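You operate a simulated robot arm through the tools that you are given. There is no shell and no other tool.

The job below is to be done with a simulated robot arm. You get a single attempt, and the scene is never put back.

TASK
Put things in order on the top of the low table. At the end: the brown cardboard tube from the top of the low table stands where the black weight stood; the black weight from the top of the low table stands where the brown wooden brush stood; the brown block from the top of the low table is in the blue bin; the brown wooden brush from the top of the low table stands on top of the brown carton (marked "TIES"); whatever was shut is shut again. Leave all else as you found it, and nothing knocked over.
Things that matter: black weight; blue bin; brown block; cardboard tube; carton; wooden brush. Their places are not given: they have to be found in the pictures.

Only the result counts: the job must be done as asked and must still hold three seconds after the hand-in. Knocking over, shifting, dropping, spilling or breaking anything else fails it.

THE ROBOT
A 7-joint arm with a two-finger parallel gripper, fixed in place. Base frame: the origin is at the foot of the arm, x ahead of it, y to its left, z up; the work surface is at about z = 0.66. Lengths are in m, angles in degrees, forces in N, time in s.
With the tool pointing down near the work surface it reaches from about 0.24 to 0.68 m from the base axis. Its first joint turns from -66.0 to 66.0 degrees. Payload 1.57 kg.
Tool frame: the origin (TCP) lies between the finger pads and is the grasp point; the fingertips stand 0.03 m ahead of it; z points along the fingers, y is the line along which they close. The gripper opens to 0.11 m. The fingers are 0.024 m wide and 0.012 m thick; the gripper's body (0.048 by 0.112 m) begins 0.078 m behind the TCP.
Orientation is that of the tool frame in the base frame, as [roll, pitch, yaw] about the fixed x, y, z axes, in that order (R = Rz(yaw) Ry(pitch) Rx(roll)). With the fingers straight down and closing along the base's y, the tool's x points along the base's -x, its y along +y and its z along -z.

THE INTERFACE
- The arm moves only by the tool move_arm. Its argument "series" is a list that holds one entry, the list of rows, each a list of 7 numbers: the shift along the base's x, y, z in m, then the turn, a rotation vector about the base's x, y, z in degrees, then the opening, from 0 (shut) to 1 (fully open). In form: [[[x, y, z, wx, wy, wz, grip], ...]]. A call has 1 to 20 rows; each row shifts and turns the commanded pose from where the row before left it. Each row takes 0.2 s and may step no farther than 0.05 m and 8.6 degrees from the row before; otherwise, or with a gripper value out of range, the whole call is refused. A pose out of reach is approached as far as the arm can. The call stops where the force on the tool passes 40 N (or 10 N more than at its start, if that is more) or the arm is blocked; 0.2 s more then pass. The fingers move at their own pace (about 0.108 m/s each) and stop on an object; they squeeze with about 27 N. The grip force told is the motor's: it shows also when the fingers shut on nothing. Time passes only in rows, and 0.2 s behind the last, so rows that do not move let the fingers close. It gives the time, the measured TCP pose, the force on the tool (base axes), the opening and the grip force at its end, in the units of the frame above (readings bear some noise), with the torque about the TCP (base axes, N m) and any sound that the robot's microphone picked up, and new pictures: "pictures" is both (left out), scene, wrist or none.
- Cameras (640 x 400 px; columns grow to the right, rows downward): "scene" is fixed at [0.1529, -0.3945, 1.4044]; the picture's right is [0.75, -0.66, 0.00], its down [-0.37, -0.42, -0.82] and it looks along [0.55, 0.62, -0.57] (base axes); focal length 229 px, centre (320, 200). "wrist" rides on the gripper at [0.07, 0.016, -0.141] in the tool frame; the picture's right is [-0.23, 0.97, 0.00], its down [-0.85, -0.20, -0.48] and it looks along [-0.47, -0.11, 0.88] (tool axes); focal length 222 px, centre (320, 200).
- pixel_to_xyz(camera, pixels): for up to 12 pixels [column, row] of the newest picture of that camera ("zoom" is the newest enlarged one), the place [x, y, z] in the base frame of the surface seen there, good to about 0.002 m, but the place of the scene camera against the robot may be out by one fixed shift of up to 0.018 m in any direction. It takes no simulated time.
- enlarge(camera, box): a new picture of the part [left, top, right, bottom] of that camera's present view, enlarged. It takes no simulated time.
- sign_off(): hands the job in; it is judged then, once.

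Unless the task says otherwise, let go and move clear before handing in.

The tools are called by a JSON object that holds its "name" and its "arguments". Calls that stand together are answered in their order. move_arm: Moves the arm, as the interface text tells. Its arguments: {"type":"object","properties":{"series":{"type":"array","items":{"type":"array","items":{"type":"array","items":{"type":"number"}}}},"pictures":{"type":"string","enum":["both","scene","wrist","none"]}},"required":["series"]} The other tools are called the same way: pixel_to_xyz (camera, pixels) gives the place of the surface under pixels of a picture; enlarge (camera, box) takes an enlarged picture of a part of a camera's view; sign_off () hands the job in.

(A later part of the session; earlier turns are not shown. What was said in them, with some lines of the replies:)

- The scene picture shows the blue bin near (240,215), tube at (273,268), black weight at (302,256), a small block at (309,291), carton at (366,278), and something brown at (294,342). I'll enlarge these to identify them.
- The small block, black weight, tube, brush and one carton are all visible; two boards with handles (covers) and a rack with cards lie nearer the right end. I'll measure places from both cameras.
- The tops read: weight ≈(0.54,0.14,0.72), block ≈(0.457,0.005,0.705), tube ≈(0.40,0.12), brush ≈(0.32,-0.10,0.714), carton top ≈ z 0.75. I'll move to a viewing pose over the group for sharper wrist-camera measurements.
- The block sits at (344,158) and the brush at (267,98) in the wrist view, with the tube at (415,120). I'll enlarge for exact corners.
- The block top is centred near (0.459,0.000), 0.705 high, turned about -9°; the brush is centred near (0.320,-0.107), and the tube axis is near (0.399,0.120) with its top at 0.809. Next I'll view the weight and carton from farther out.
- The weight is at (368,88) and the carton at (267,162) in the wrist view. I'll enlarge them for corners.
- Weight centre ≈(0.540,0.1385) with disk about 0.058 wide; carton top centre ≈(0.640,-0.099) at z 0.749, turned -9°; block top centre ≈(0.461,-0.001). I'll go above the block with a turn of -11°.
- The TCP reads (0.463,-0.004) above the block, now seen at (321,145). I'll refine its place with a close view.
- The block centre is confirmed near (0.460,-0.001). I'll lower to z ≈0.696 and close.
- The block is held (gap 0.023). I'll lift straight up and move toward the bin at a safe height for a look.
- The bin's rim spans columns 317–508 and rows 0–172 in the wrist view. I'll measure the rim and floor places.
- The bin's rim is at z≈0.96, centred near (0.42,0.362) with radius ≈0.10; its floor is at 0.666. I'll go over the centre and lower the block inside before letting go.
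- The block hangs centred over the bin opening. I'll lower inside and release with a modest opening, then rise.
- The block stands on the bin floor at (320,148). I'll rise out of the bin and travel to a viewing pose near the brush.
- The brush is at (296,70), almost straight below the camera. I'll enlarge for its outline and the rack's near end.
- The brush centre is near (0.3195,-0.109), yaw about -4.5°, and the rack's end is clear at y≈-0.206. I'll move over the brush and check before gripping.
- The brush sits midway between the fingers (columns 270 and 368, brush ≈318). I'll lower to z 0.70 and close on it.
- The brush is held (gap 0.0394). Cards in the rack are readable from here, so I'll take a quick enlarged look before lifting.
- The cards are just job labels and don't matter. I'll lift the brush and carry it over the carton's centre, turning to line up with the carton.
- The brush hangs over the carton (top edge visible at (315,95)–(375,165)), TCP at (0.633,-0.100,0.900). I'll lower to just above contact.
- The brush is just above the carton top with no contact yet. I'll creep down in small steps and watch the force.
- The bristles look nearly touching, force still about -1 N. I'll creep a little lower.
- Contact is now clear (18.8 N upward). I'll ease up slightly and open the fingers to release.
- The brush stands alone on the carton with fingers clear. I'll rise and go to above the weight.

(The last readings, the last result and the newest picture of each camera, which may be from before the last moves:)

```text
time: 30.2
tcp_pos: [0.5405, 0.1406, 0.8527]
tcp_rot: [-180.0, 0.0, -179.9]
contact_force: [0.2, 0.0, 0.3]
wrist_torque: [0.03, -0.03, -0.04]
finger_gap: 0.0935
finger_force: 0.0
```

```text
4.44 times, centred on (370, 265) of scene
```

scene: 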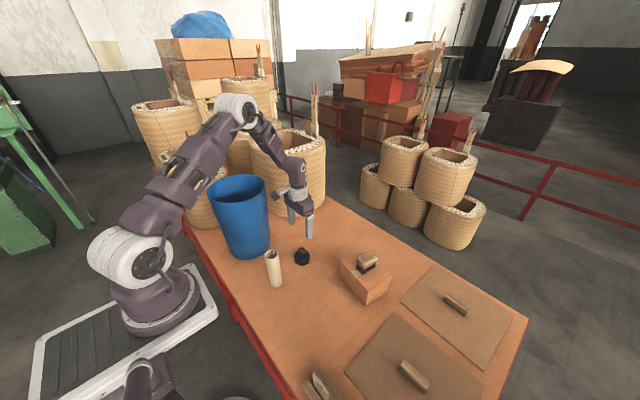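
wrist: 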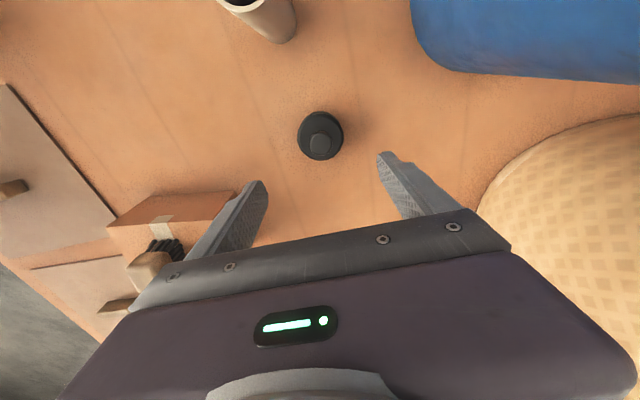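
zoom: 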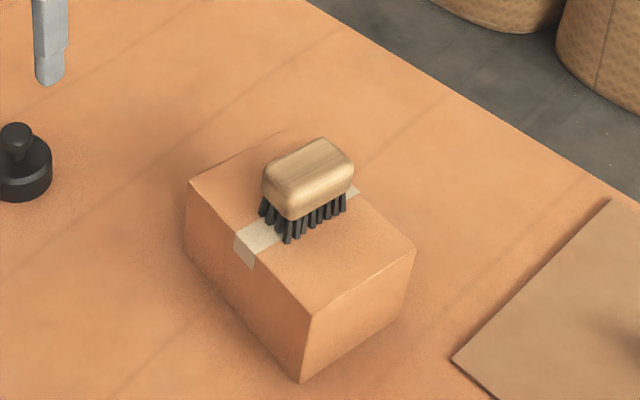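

The brush stands upright on the carton. The weight is at (320,136) in the wrist view; I'll measure its outline once more.

{"name": "enlarge", "arguments": {"camera": "wrist", "box": [280, 100, 376, 160]}}

{"name": "pixel_to_xyz", "arguments": {"camera": "wrist", "pixels": [[320, 144], [312, 144], [329, 144], [320, 136], [320, 152], [300, 135], [341, 135], [320, 113], [320, 158], [305, 135], [337, 135], [308, 120]]}}

```text
6.67 times, centred on (328, 130) of wrist
```

zoom: 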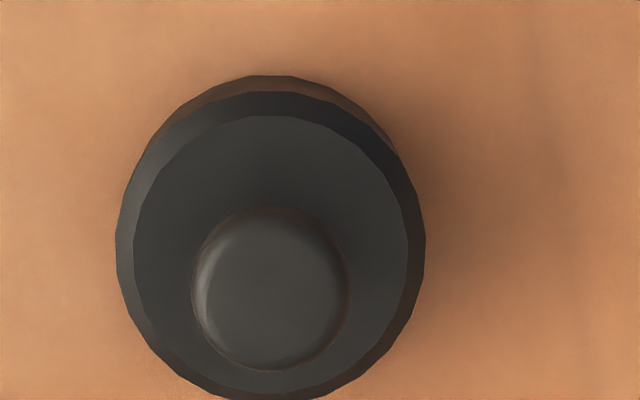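

```text
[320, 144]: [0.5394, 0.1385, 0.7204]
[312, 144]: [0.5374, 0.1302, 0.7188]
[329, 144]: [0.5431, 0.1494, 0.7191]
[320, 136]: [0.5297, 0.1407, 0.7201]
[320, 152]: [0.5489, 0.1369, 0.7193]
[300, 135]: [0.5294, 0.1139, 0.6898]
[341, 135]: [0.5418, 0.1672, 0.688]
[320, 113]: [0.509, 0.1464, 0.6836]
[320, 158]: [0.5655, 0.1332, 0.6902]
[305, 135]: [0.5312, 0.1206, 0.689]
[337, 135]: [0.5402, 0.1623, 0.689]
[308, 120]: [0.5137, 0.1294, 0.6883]
```

The weight's centre is confirmed near (0.539,0.139). I'll lower around the disk to z ≈0.694 and close.

{"name": "move_arm", "arguments": {"series": [[[-0.001, -0.0012, -0.04, 0, 0, 0, 0.85], [0, 0, -0.04, 0, 0, 0, 0.85], [0, 0, -0.04, 0, 0, 0, 0.85], [0, 0, -0.028, 0, 0, 0, 0.85], [0, 0, -0.009, 0, 0, 0, 0.85], [0, 0, 0, 0, 0, 0, 0.85], [0, 0, 0, 0, 0, 0, 0.6], [0, 0, 0, 0, 0, 0, 0.3], [0, 0, 0, 0, 0, 0, 0], [0, 0, 0, 0, 0, 0, 0]]]}}

```text
time: 32.4
tcp_pos: [0.5395, 0.1377, 0.6942]
tcp_rot: [-180.0, -0.1, -179.9]
contact_force: [-0.7, 0.4, 0.7]
wrist_torque: [0.1, -0.1, 0.0]
finger_gap: 0.0629
finger_force: 27.1
```

scene: 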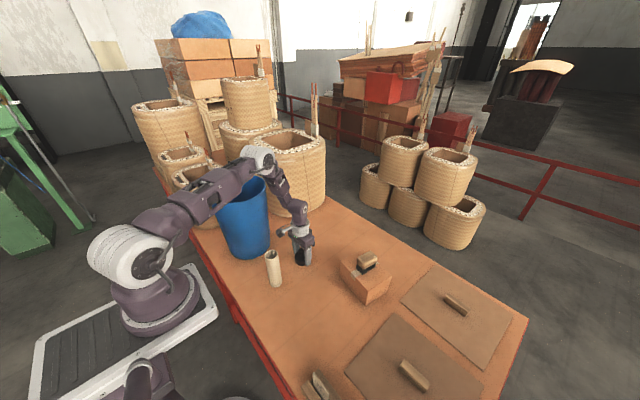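
wrist: 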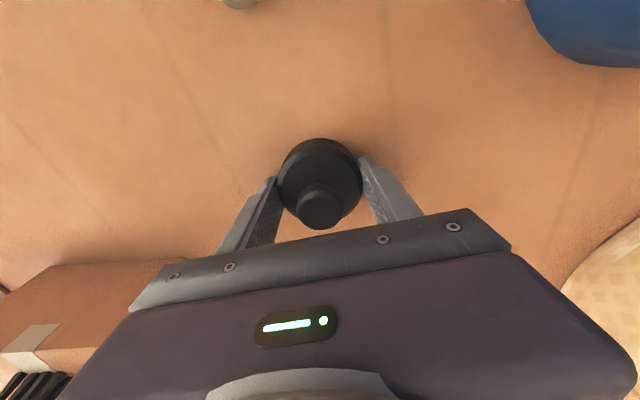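

The weight is gripped (gap 0.063). I'll lift gently and check that it comes along.

{"name": "move_arm", "arguments": {"series": [[[0, 0, 0.01, 0, 0, 0, 0], [0, 0, 0.02, 0, 0, 0, 0], [0, 0, 0.02, 0, 0, 0, 0], [0, 0, 0, 0, 0, 0, 0]]]}}

{"name": "enlarge", "arguments": {"camera": "scene", "box": [250, 200, 350, 300]}}

```text
time: 33.4
tcp_pos: [0.5389, 0.1373, 0.7441]
tcp_rot: [-180.0, 0.0, -180.0]
contact_force: [-0.3, -0.8, -7.8]
wrist_torque: [0.01, 0.02, -0.01]
finger_gap: 0.0629
finger_force: 26.7
```

scene: 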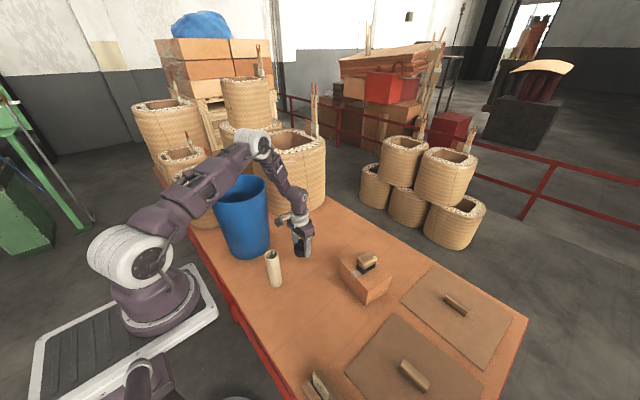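
wrist: 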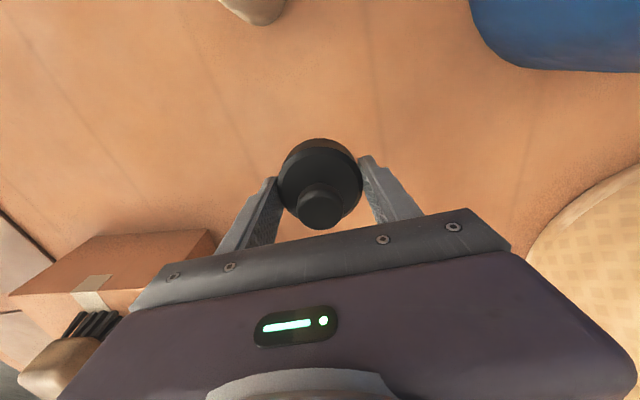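

```text
4.00 times, centred on (300, 250) of scene
```

zoom: 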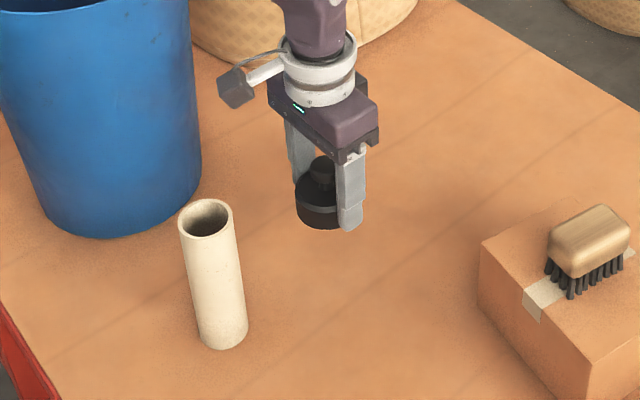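

The weight (about 0.8 kg) hangs securely. I'll raise it above tube height and carry it to the brush's old place.

{"name": "move_arm", "arguments": {"series": [[[0, 0, 0.03, 0, 0, 0, 0], [0, 0, 0.04, 0, 0, 0, 0], [0, 0, 0.04, 0, 0, 0, 0], [0, 0, 0.03, 0, 0, 0, 0], [-0.02, -0.0225, 0, 0, 0, 0, 0], [-0.029, -0.0325, 0, 0, 0, 0, 0], [-0.029, -0.0325, 0, 0, 0, 0, 0], [-0.029, -0.0325, 0, 0, 0, 0, 0], [-0.029, -0.0325, 0, 0, 0, 0, 0], [-0.029, -0.0325, 0, 0, 0, 0, 0], [-0.029, -0.0325, 0, 0, 0, 0, 0], [-0.0255, -0.0285, 0, 0, 0, 0, 0], [0, 0, -0.03, 0, 0, 0, 0], [0, 0, -0.04, 0, 0, 0, 0], [0, 0, -0.04, 0, 0, 0, 0], [0, 0, -0.03, 0, 0, 0, 0], [0, 0, 0, 0, 0, 0, 0]]]}}

{"name": "enlarge", "arguments": {"camera": "scene", "box": [230, 260, 350, 380]}}

```text
time: 37.0
tcp_pos: [0.3193, -0.1087, 0.7441]
tcp_rot: [-180.0, 0.0, -179.8]
contact_force: [0.4, 0.9, -7.9]
wrist_torque: [-0.01, -0.02, 0.02]
finger_gap: 0.0631
finger_force: 27.1
```

scene: 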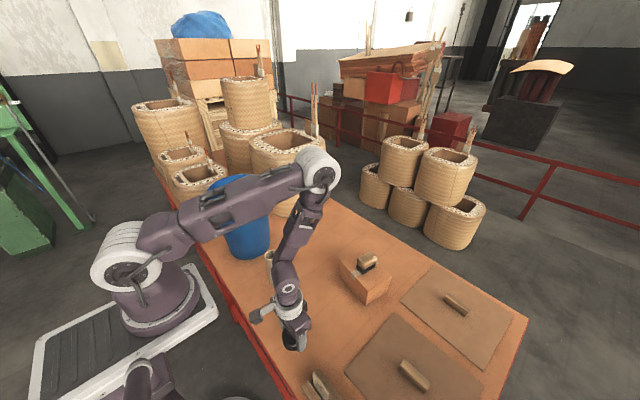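
wrist: 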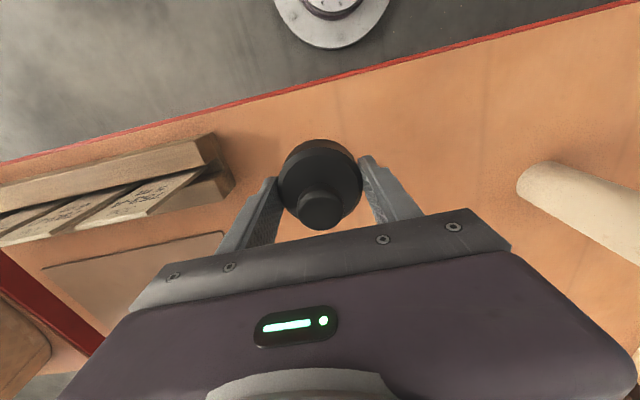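

```text
3.33 times, centred on (290, 320) of scene
```

zoom: 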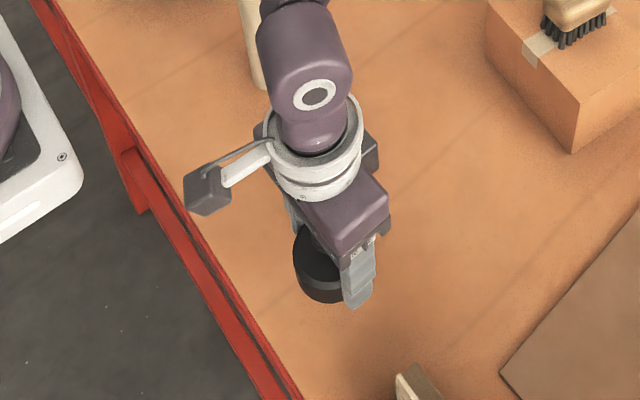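

The weight is at (0.319,-0.109), 0.05 above its set-down height. I'll lower it, creeping for the last few millimetres.

{"name": "move_arm", "arguments": {"series": [[[0, 0, -0.025, 0, 0, 0, 0], [0, 0, -0.015, 0, 0, 0, 0], [0, 0, -0.006, 0, 0, 0, 0], [0, 0, -0.0015, 0, 0, 0, 0], [0, 0, -0.0015, 0, 0, 0, 0], [0, 0, 0, 0, 0, 0, 0]]], "pictures": "wrist"}}

```text
time: 38.4
tcp_pos: [0.3194, -0.1081, 0.6954]
tcp_rot: [180.0, 0.0, -179.9]
contact_force: [-0.2, -0.5, -7.1]
wrist_torque: [-0.03, 0.01, -0.02]
finger_gap: 0.0629
finger_force: 27.0
```

wrist: 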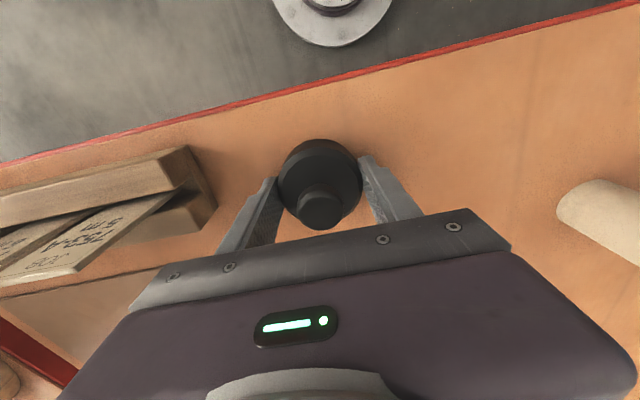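

The force still shows the full weight, so it's not quite down. I'll creep another millimetre or so.

{"name": "move_arm", "arguments": {"series": [[[0, 0, -0.0008, 0, 0, 0, 0], [0, 0, -0.0007, 0, 0, 0, 0], [0, 0, 0, 0, 0, 0, 0]]], "pictures": "none"}}

```text
time: 39.2
tcp_pos: [0.3191, -0.1079, 0.6937]
tcp_rot: [180.0, 0.0, -180.0]
contact_force: [1.1, 0.6, 23.8]
wrist_torque: [0.08, -0.03, -0.01]
finger_gap: 0.0632
finger_force: 26.8
```

It's firmly on the table (23.8 N up). I'll ease off and open the fingers partway.

{"name": "move_arm", "arguments": {"series": [[[0, 0, 0.001, 0, 0, 0, 0], [0, 0, 0, 0, 0, 0, 0.65], [0, 0, 0, 0, 0, 0, 0.8], [0, 0, 0, 0, 0, 0, 0.8], [0, 0, 0, 0, 0, 0, 0.8]]]}}

```text
time: 40.4
tcp_pos: [0.3192, -0.1081, 0.694]
tcp_rot: [-180.0, 0.0, -179.9]
contact_force: [-0.2, -0.8, 1.2]
wrist_torque: [0.01, -0.03, 0.02]
finger_gap: 0.0881
finger_force: 0.0
```

scene: 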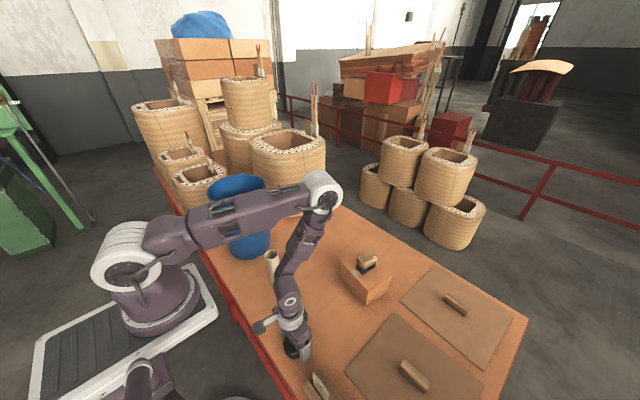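
wrist: 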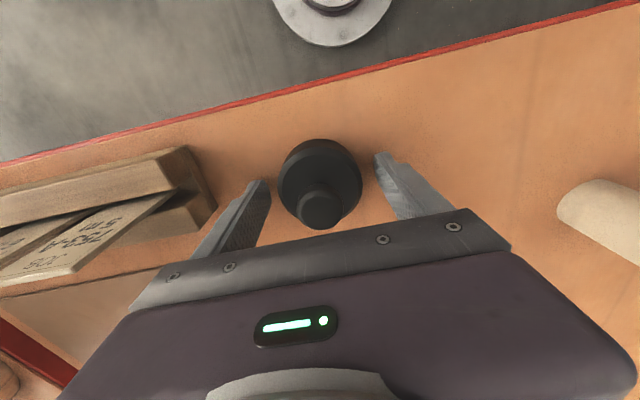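

The fingers are clear of the weight. I'll rise straight up and then move to a viewing pose for the tube.

{"name": "move_arm", "arguments": {"series": [[[0, 0, 0.03, 0, 0, 0, 0.8], [0, 0, 0.04, 0, 0, 0, 0.8], [0, 0, 0.04, 0, 0, 0, 0.8], [0, 0, 0.04, 0, 0, 0, 0.8], [0.0214, 0.0311, 0.0137, 0, 0, 0, 0.65], [0.0214, 0.0311, 0.0137, 0, 0, 0, 0.65], [0.0214, 0.0311, 0.0137, 0, 0, 0, 0.65], [0.0214, 0.0311, 0.0137, 0, 0, 0, 0.65], [0.0214, 0.0311, 0.0137, 0, 0, 0, 0.65], [0.0214, 0.0311, 0.0137, 0, 0, 0, 0.65], [0.0214, 0.0311, 0.0137, 0, 0, 0, 0.65], [0, 0, 0, 0, 0, 0, 0.65]]]}}

{"name": "enlarge", "arguments": {"camera": "wrist", "box": [160, 0, 400, 150]}}

```text
time: 43.0
tcp_pos: [0.4703, 0.1099, 0.9418]
tcp_rot: [180.0, -0.1, -179.9]
contact_force: [0.5, -0.4, -0.3]
wrist_torque: [-0.01, -0.03, -0.04]
finger_gap: 0.0717
finger_force: 0.1
```

scene: 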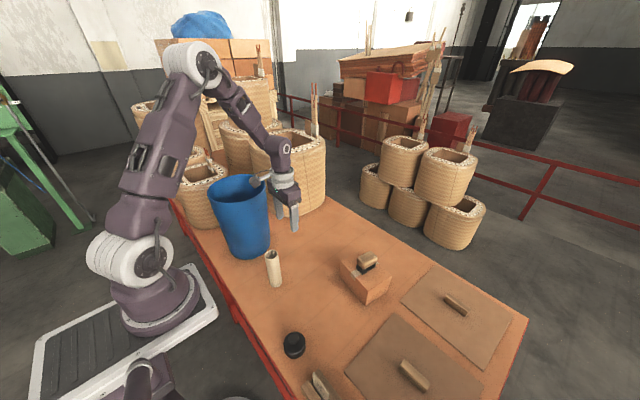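
wrist: 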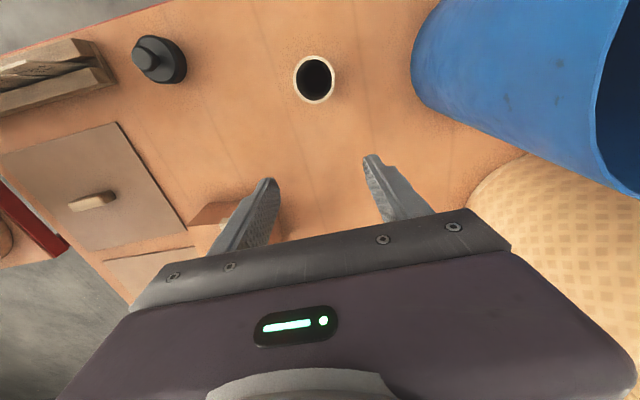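

```text
2.67 times, centred on (280, 75) of wrist
```

zoom: 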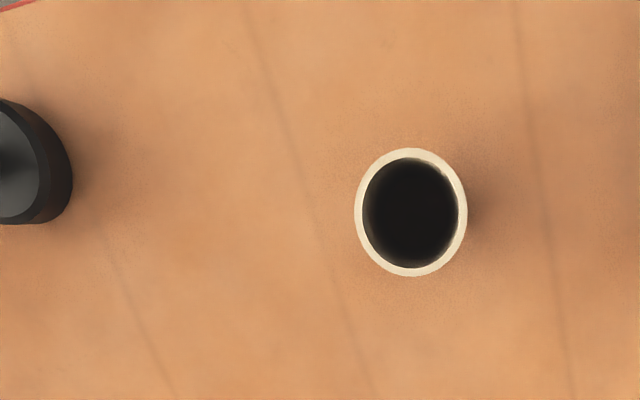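

The tube's rim is now seen nearly straight down at zoom (411,212). I'll measure the rim and its inside, plus the placed weight.

{"name": "pixel_to_xyz", "arguments": {"camera": "zoom", "pixels": [[359, 212], [463, 212], [411, 152], [411, 272], [375, 170], [450, 170], [375, 255], [448, 258], [411, 212], [390, 190], [430, 240], [411, 250]]}}

{"name": "pixel_to_xyz", "arguments": {"camera": "wrist", "pixels": [[151, 52], [140, 52], [162, 52], [151, 42], [151, 60], [186, 60], [170, 82], [140, 72], [175, 45], [157, 60]]}}

{"name": "enlarge", "arguments": {"camera": "wrist", "box": [120, 20, 200, 95]}}

```text
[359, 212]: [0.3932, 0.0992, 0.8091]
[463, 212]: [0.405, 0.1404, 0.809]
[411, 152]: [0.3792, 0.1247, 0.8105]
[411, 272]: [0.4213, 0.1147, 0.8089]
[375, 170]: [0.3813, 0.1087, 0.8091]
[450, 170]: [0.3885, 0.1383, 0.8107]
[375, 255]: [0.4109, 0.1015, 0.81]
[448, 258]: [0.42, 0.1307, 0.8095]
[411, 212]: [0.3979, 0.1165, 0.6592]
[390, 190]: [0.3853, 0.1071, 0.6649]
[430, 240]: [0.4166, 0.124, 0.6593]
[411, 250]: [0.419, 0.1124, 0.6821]
```

```text
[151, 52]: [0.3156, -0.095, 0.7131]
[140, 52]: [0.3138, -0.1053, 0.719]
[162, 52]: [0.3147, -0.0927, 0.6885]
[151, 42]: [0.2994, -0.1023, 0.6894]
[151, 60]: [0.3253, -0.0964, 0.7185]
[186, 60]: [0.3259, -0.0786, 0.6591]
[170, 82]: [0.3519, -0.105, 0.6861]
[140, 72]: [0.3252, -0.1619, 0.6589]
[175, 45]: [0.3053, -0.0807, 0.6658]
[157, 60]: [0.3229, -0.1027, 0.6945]
```

```text
5.33 times, centred on (160, 58) of wrist
```

zoom: 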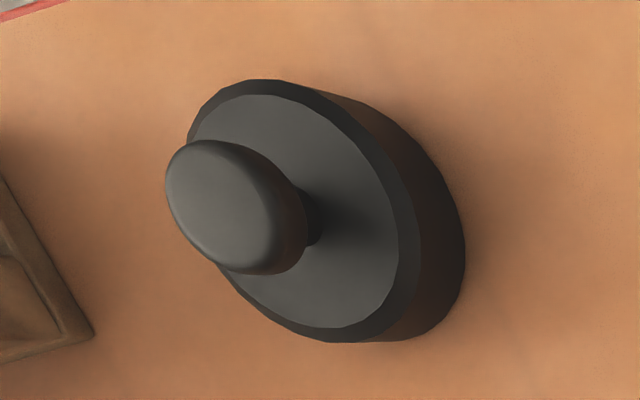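

The tube is open through to the table, with centre (0.400,0.120) and top at 0.809. I'll go over it, lower to grip its upper part, and close.

{"name": "move_arm", "arguments": {"series": [[[-0.035, 0.005, 0, 0, 0, 0, 0.65], [-0.0353, 0.0049, 0, 0, 0, 0, 0.65], [0, 0, -0.04, 0, 0, 0, 0.65], [0, 0, 0, 0, 0, 0, 0.65]]]}}

```text
time: 44.0
tcp_pos: [0.3985, 0.1177, 0.9006]
tcp_rot: [-179.9, 0.0, -179.9]
contact_force: [-0.4, 0.7, -0.1]
wrist_torque: [0.02, -0.01, 0.0]
finger_gap: 0.0715
finger_force: 0.1
```

scene: 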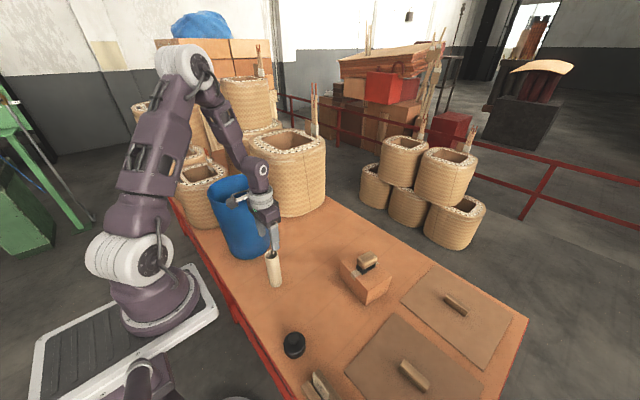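
wrist: 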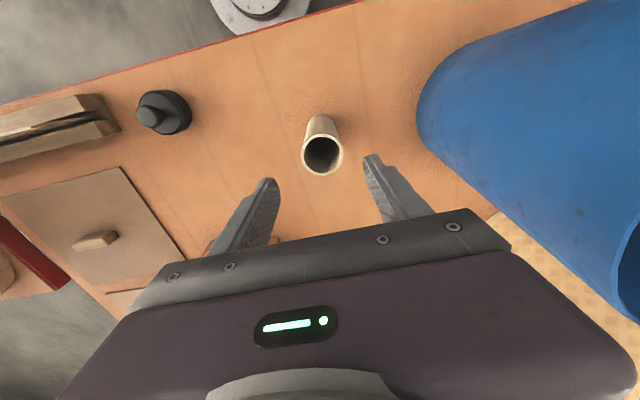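

The tube is between the fingers' line (rim at (322,155)). I'll lower to z ≈0.765 and close.

{"name": "move_arm", "arguments": {"series": [[[0.0008, 0.001, -0.03, 0, 0, 0, 0.65], [0, 0, -0.04, 0, 0, 0, 0.65], [0, 0, -0.04, 0, 0, 0, 0.65], [0, 0, -0.025, 0, 0, 0, 0.65], [0, 0, 0, 0, 0, 0, 0.65], [0, 0, 0, 0, 0, 0, 0.45], [0, 0, 0, 0, 0, 0, 0.2], [0, 0, 0, 0, 0, 0, 0], [0, 0, 0, 0, 0, 0, 0]]]}}

{"name": "enlarge", "arguments": {"camera": "scene", "box": [220, 200, 340, 300]}}

```text
time: 46.0
tcp_pos: [0.4005, 0.1186, 0.7653]
tcp_rot: [-179.9, -0.1, -179.8]
contact_force: [0.7, 0.4, -0.1]
wrist_torque: [-0.01, -0.01, 0.0]
finger_gap: 0.0465
finger_force: 26.8
```

scene: 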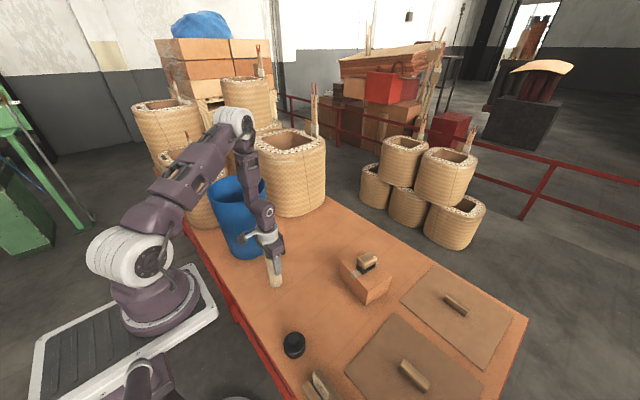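
wrist: 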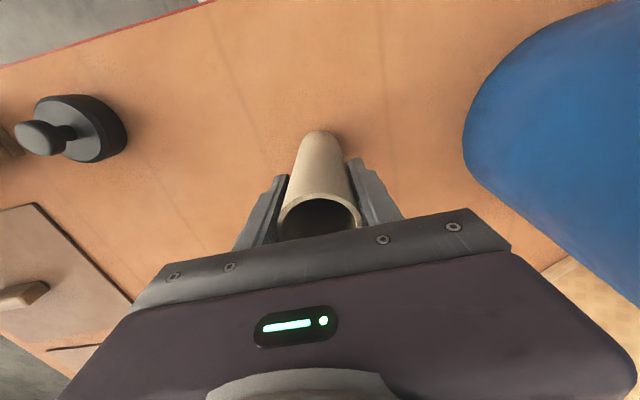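

```text
4.00 times, centred on (280, 250) of scene
```

zoom: 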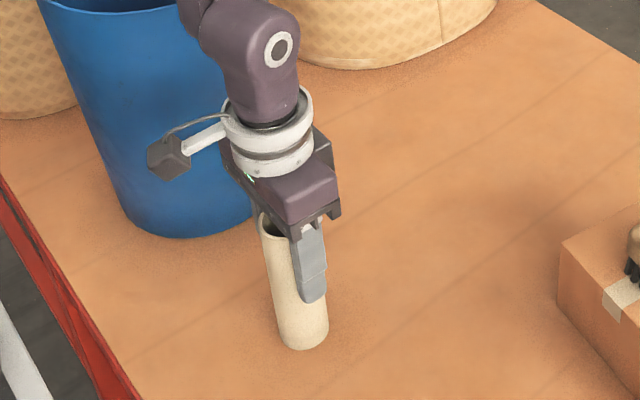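

The tube is held (gap 0.0465). I'll lift it, carry it across to the weight's old place, and stop just above the table.

{"name": "move_arm", "arguments": {"series": [[[0, 0, 0.01, 0, 0, 0, 0], [0, 0, 0.025, 0, 0, 0, 0], [0, 0, 0.025, 0, 0, 0, 0], [0.02, 0.0026, 0, 0, 0, 0, 0], [0.033, 0.0045, 0, 0, 0, 0, 0], [0.033, 0.0045, 0, 0, 0, 0, 0], [0.033, 0.0045, 0, 0, 0, 0, 0], [0.0203, 0.0025, 0, 0, 0, 0, 0], [0, 0, -0.025, 0, 0, 0, 0], [0, 0, -0.02, 0, 0, 0, 0], [0, 0, -0.008, 0, 0, 0, 0], [0, 0, 0, 0, 0, 0, 0]]]}}

{"name": "enlarge", "arguments": {"camera": "scene", "box": [240, 200, 360, 300]}}

```text
time: 48.6
tcp_pos: [0.5394, 0.1394, 0.7721]
tcp_rot: [-179.9, 0.0, -179.8]
contact_force: [0.4, 0.4, -1.3]
wrist_torque: [-0.04, 0.03, 0.0]
finger_gap: 0.0463
finger_force: 27.0
```

scene: 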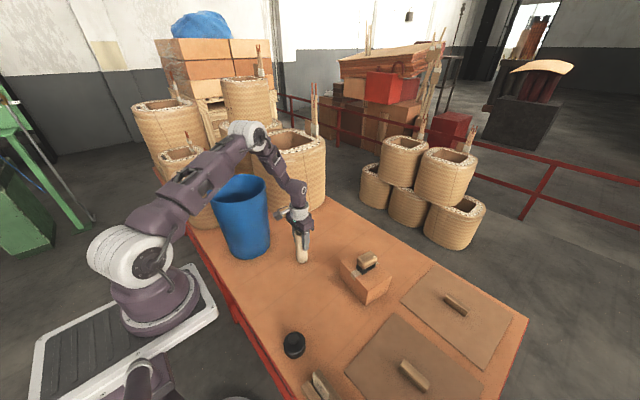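
wrist: 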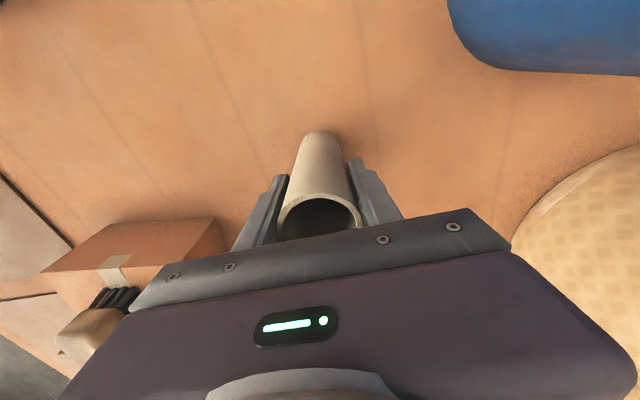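

```text
4.00 times, centred on (300, 250) of scene
```

zoom: 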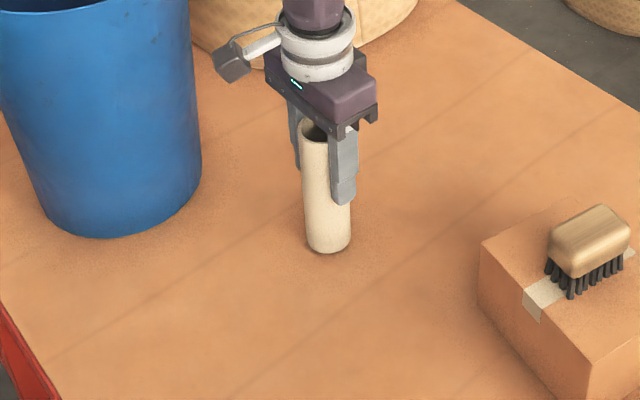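

The tube is at (0.539,0.139), about 7 mm above the table. I'll creep down to contact.

{"name": "move_arm", "arguments": {"series": [[[0, 0, -0.004, 0, 0, 0, 0], [0, 0, -0.0015, 0, 0, 0, 0], [0, 0, -0.001, 0, 0, 0, 0], [0, 0, 0, 0, 0, 0, 0]]], "pictures": "none"}}

```text
time: 49.6
tcp_pos: [0.5396, 0.1387, 0.7663]
tcp_rot: [180.0, 0.1, -179.9]
contact_force: [-0.2, -0.2, -0.3]
wrist_torque: [0.0, -0.02, 0.0]
finger_gap: 0.0464
finger_force: 27.0
```

Not quite certain of contact yet; I'll creep another millimetre.

{"name": "move_arm", "arguments": {"series": [[[0, 0, -0.0007, 0, 0, 0, 0], [0, 0, -0.0006, 0, 0, 0, 0], [0, 0, 0, 0, 0, 0, 0]]], "pictures": "none"}}

```text
time: 50.4
tcp_pos: [0.5392, 0.1382, 0.7634]
tcp_rot: [180.0, 0.1, -179.9]
contact_force: [-1.2, -0.4, 12.1]
wrist_torque: [-0.19, 0.17, 0.03]
finger_gap: 0.0463
finger_force: 27.1
```

The tube now bears on the table (12 N up). I'll ease off slightly and open.

{"name": "move_arm", "arguments": {"series": [[[0, 0, 0.0006, 0, 0, 0, 0], [0, 0, 0, 0, 0, 0, 0.5], [0, 0, 0, 0, 0, 0, 0.7], [0, 0, 0, 0, 0, 0, 0.7], [0, 0, 0, 0, 0, 0, 0.7]]]}}

{"name": "enlarge", "arguments": {"camera": "scene", "box": [240, 200, 360, 300]}}

```text
time: 51.6
tcp_pos: [0.5394, 0.139, 0.765]
tcp_rot: [180.0, 0.0, -179.9]
contact_force: [0.2, 0.3, 0.8]
wrist_torque: [-0.02, 0.01, 0.0]
finger_gap: 0.0771
finger_force: 0.1
```

scene: 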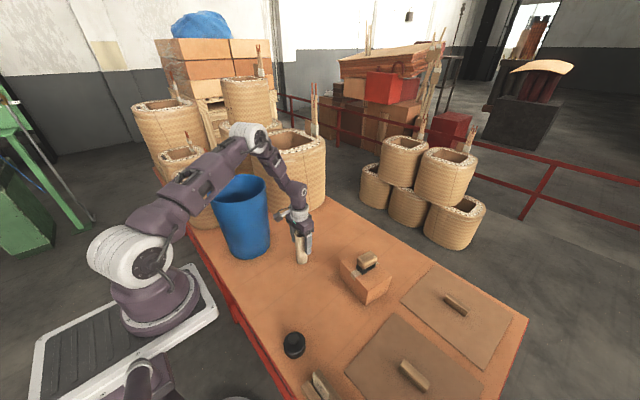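
wrist: 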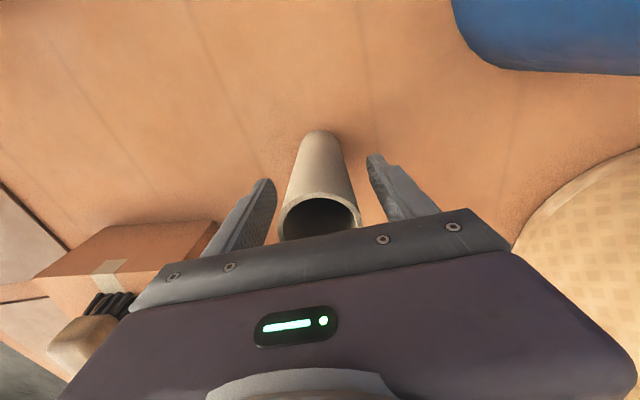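

```text
4.00 times, centred on (300, 250) of scene
```

zoom: 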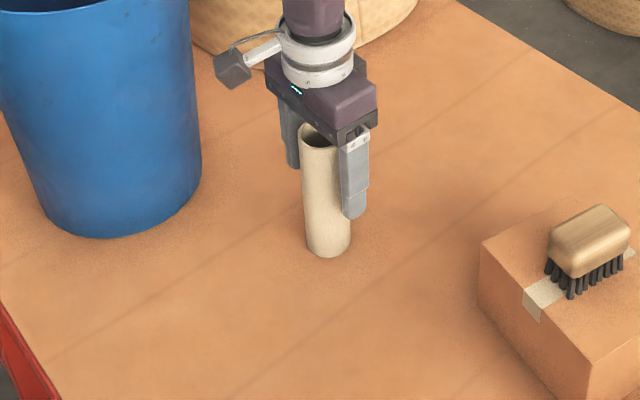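

The tube stands free between the opened fingers. I'll rise straight up to a height that lets me check everything from above.

{"name": "move_arm", "arguments": {"series": [[[0, 0, 0.03, 0, 0, 0, 0.7], [0, 0, 0.04, 0, 0, 0, 0.7], [0, 0, 0.045, 0, 0, 0, 0.7], [0, 0, 0.045, 0, 0, 0, 0.7], [0, 0, 0.045, 0, 0, 0, 0.7], [0, 0, 0.045, 0, 0, 0, 0.7], [0, 0, 0.045, 0, 0, 0, 0.7], [0, 0, 0, 0, 0, 0, 0.7]]]}}

{"name": "enlarge", "arguments": {"camera": "scene", "box": [230, 220, 430, 380]}}

{"name": "enlarge", "arguments": {"camera": "wrist", "box": [60, 0, 380, 200]}}

```text
time: 53.4
tcp_pos: [0.5389, 0.1377, 1.0608]
tcp_rot: [180.0, 0.0, -179.9]
contact_force: [0.5, -0.5, 0.8]
wrist_torque: [0.03, 0.01, 0.04]
finger_gap: 0.077
finger_force: 0.0
```

scene: 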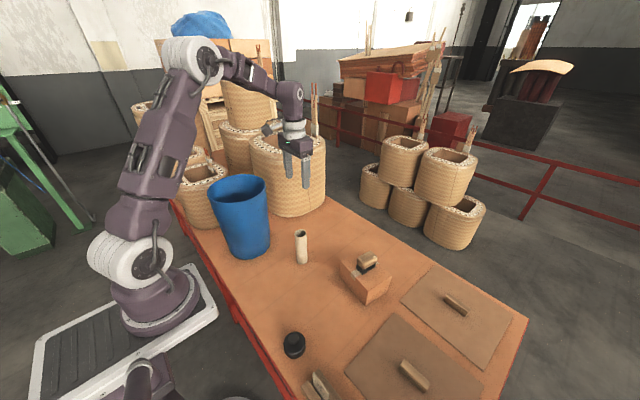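
wrist: 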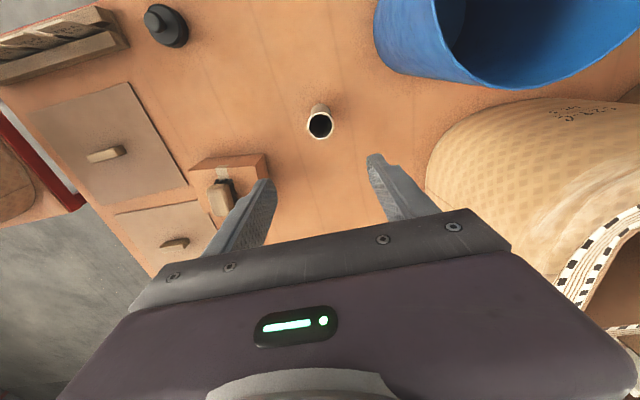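

```text
2.50 times, centred on (330, 300) of scene
```

zoom: 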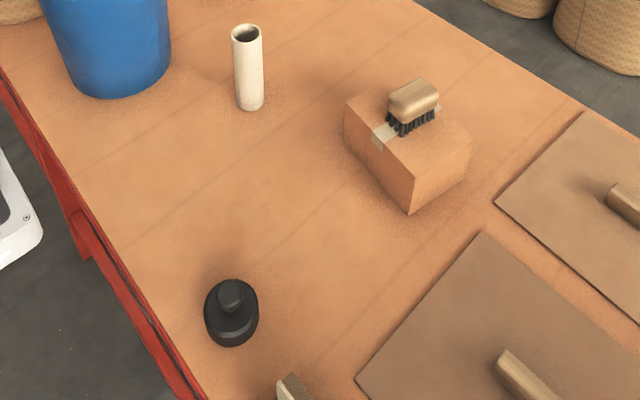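

```text
2.00 times, centred on (220, 100) of wrist
```

zoom: 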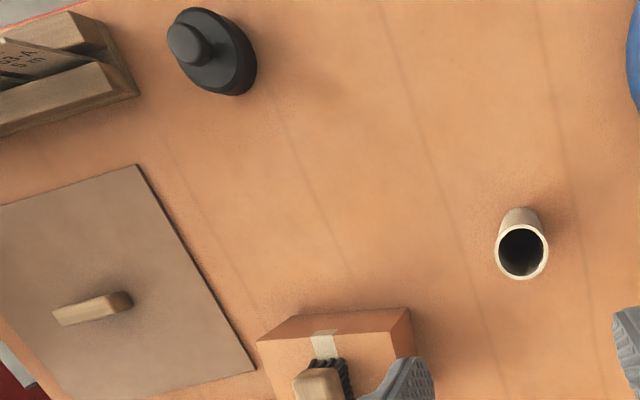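

All pieces look in place: tube at (320,122), weight at (165,25), brush on the carton. I'll measure them as a final check.

{"name": "pixel_to_xyz", "arguments": {"camera": "zoom", "pixels": [[496, 252], [547, 252], [521, 228], [521, 278], [188, 44], [185, 30], [215, 90], [258, 342], [408, 335], [318, 390], [521, 252], [232, 50]]}}

{"name": "enlarge", "arguments": {"camera": "wrist", "box": [300, 90, 348, 150]}}

```text
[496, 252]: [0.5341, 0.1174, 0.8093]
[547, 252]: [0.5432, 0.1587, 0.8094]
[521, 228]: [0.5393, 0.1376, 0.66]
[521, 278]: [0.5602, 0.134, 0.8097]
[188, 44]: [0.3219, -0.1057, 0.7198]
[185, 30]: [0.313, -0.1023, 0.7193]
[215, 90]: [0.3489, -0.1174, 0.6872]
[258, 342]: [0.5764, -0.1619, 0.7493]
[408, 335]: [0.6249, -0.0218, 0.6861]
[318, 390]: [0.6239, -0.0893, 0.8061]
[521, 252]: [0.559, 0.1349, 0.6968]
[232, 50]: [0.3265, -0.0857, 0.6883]
```

```text
6.67 times, centred on (324, 120) of wrist
```

zoom: 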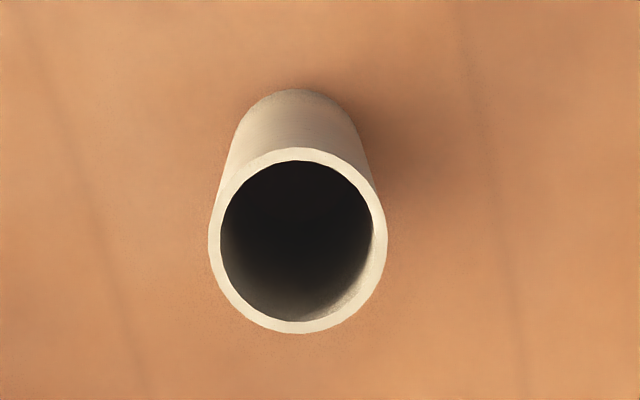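

The final check reads well: tube axis at ≈(0.539,0.138), weight at ≈(0.319,-0.107), carton unmoved with the brush upright on it, and the block in the bin. The gripper is open and clear, so I'll hand in.

{"name": "sign_off", "arguments": {}}

```text
The job is handed in.
```

The job is handed in, with all four items moved and nothing seen knocked over in the last pictures.

- **Tube:** it stands at about (0.539, 0.138). The weight's old centre was about (0.539, 0.139).
- **Weight:** it stands at about (0.319, -0.107), where the brush stood (about 0.3195, -0.1085).
- **Block:** it was lowered part-way and let go about 0.1 m above the blue bin's floor, and it came to rest standing there.
- **Brush:** it stands bristles down near the middle of the carton top, and the carton had not shifted.

I could not see the "TIES" mark on any visible face of the carton. I took it to be the right one because it was the only carton on the table.

I left the boards with handles untouched, so nothing had to be shut again. The gripper was open and clear when I handed in.
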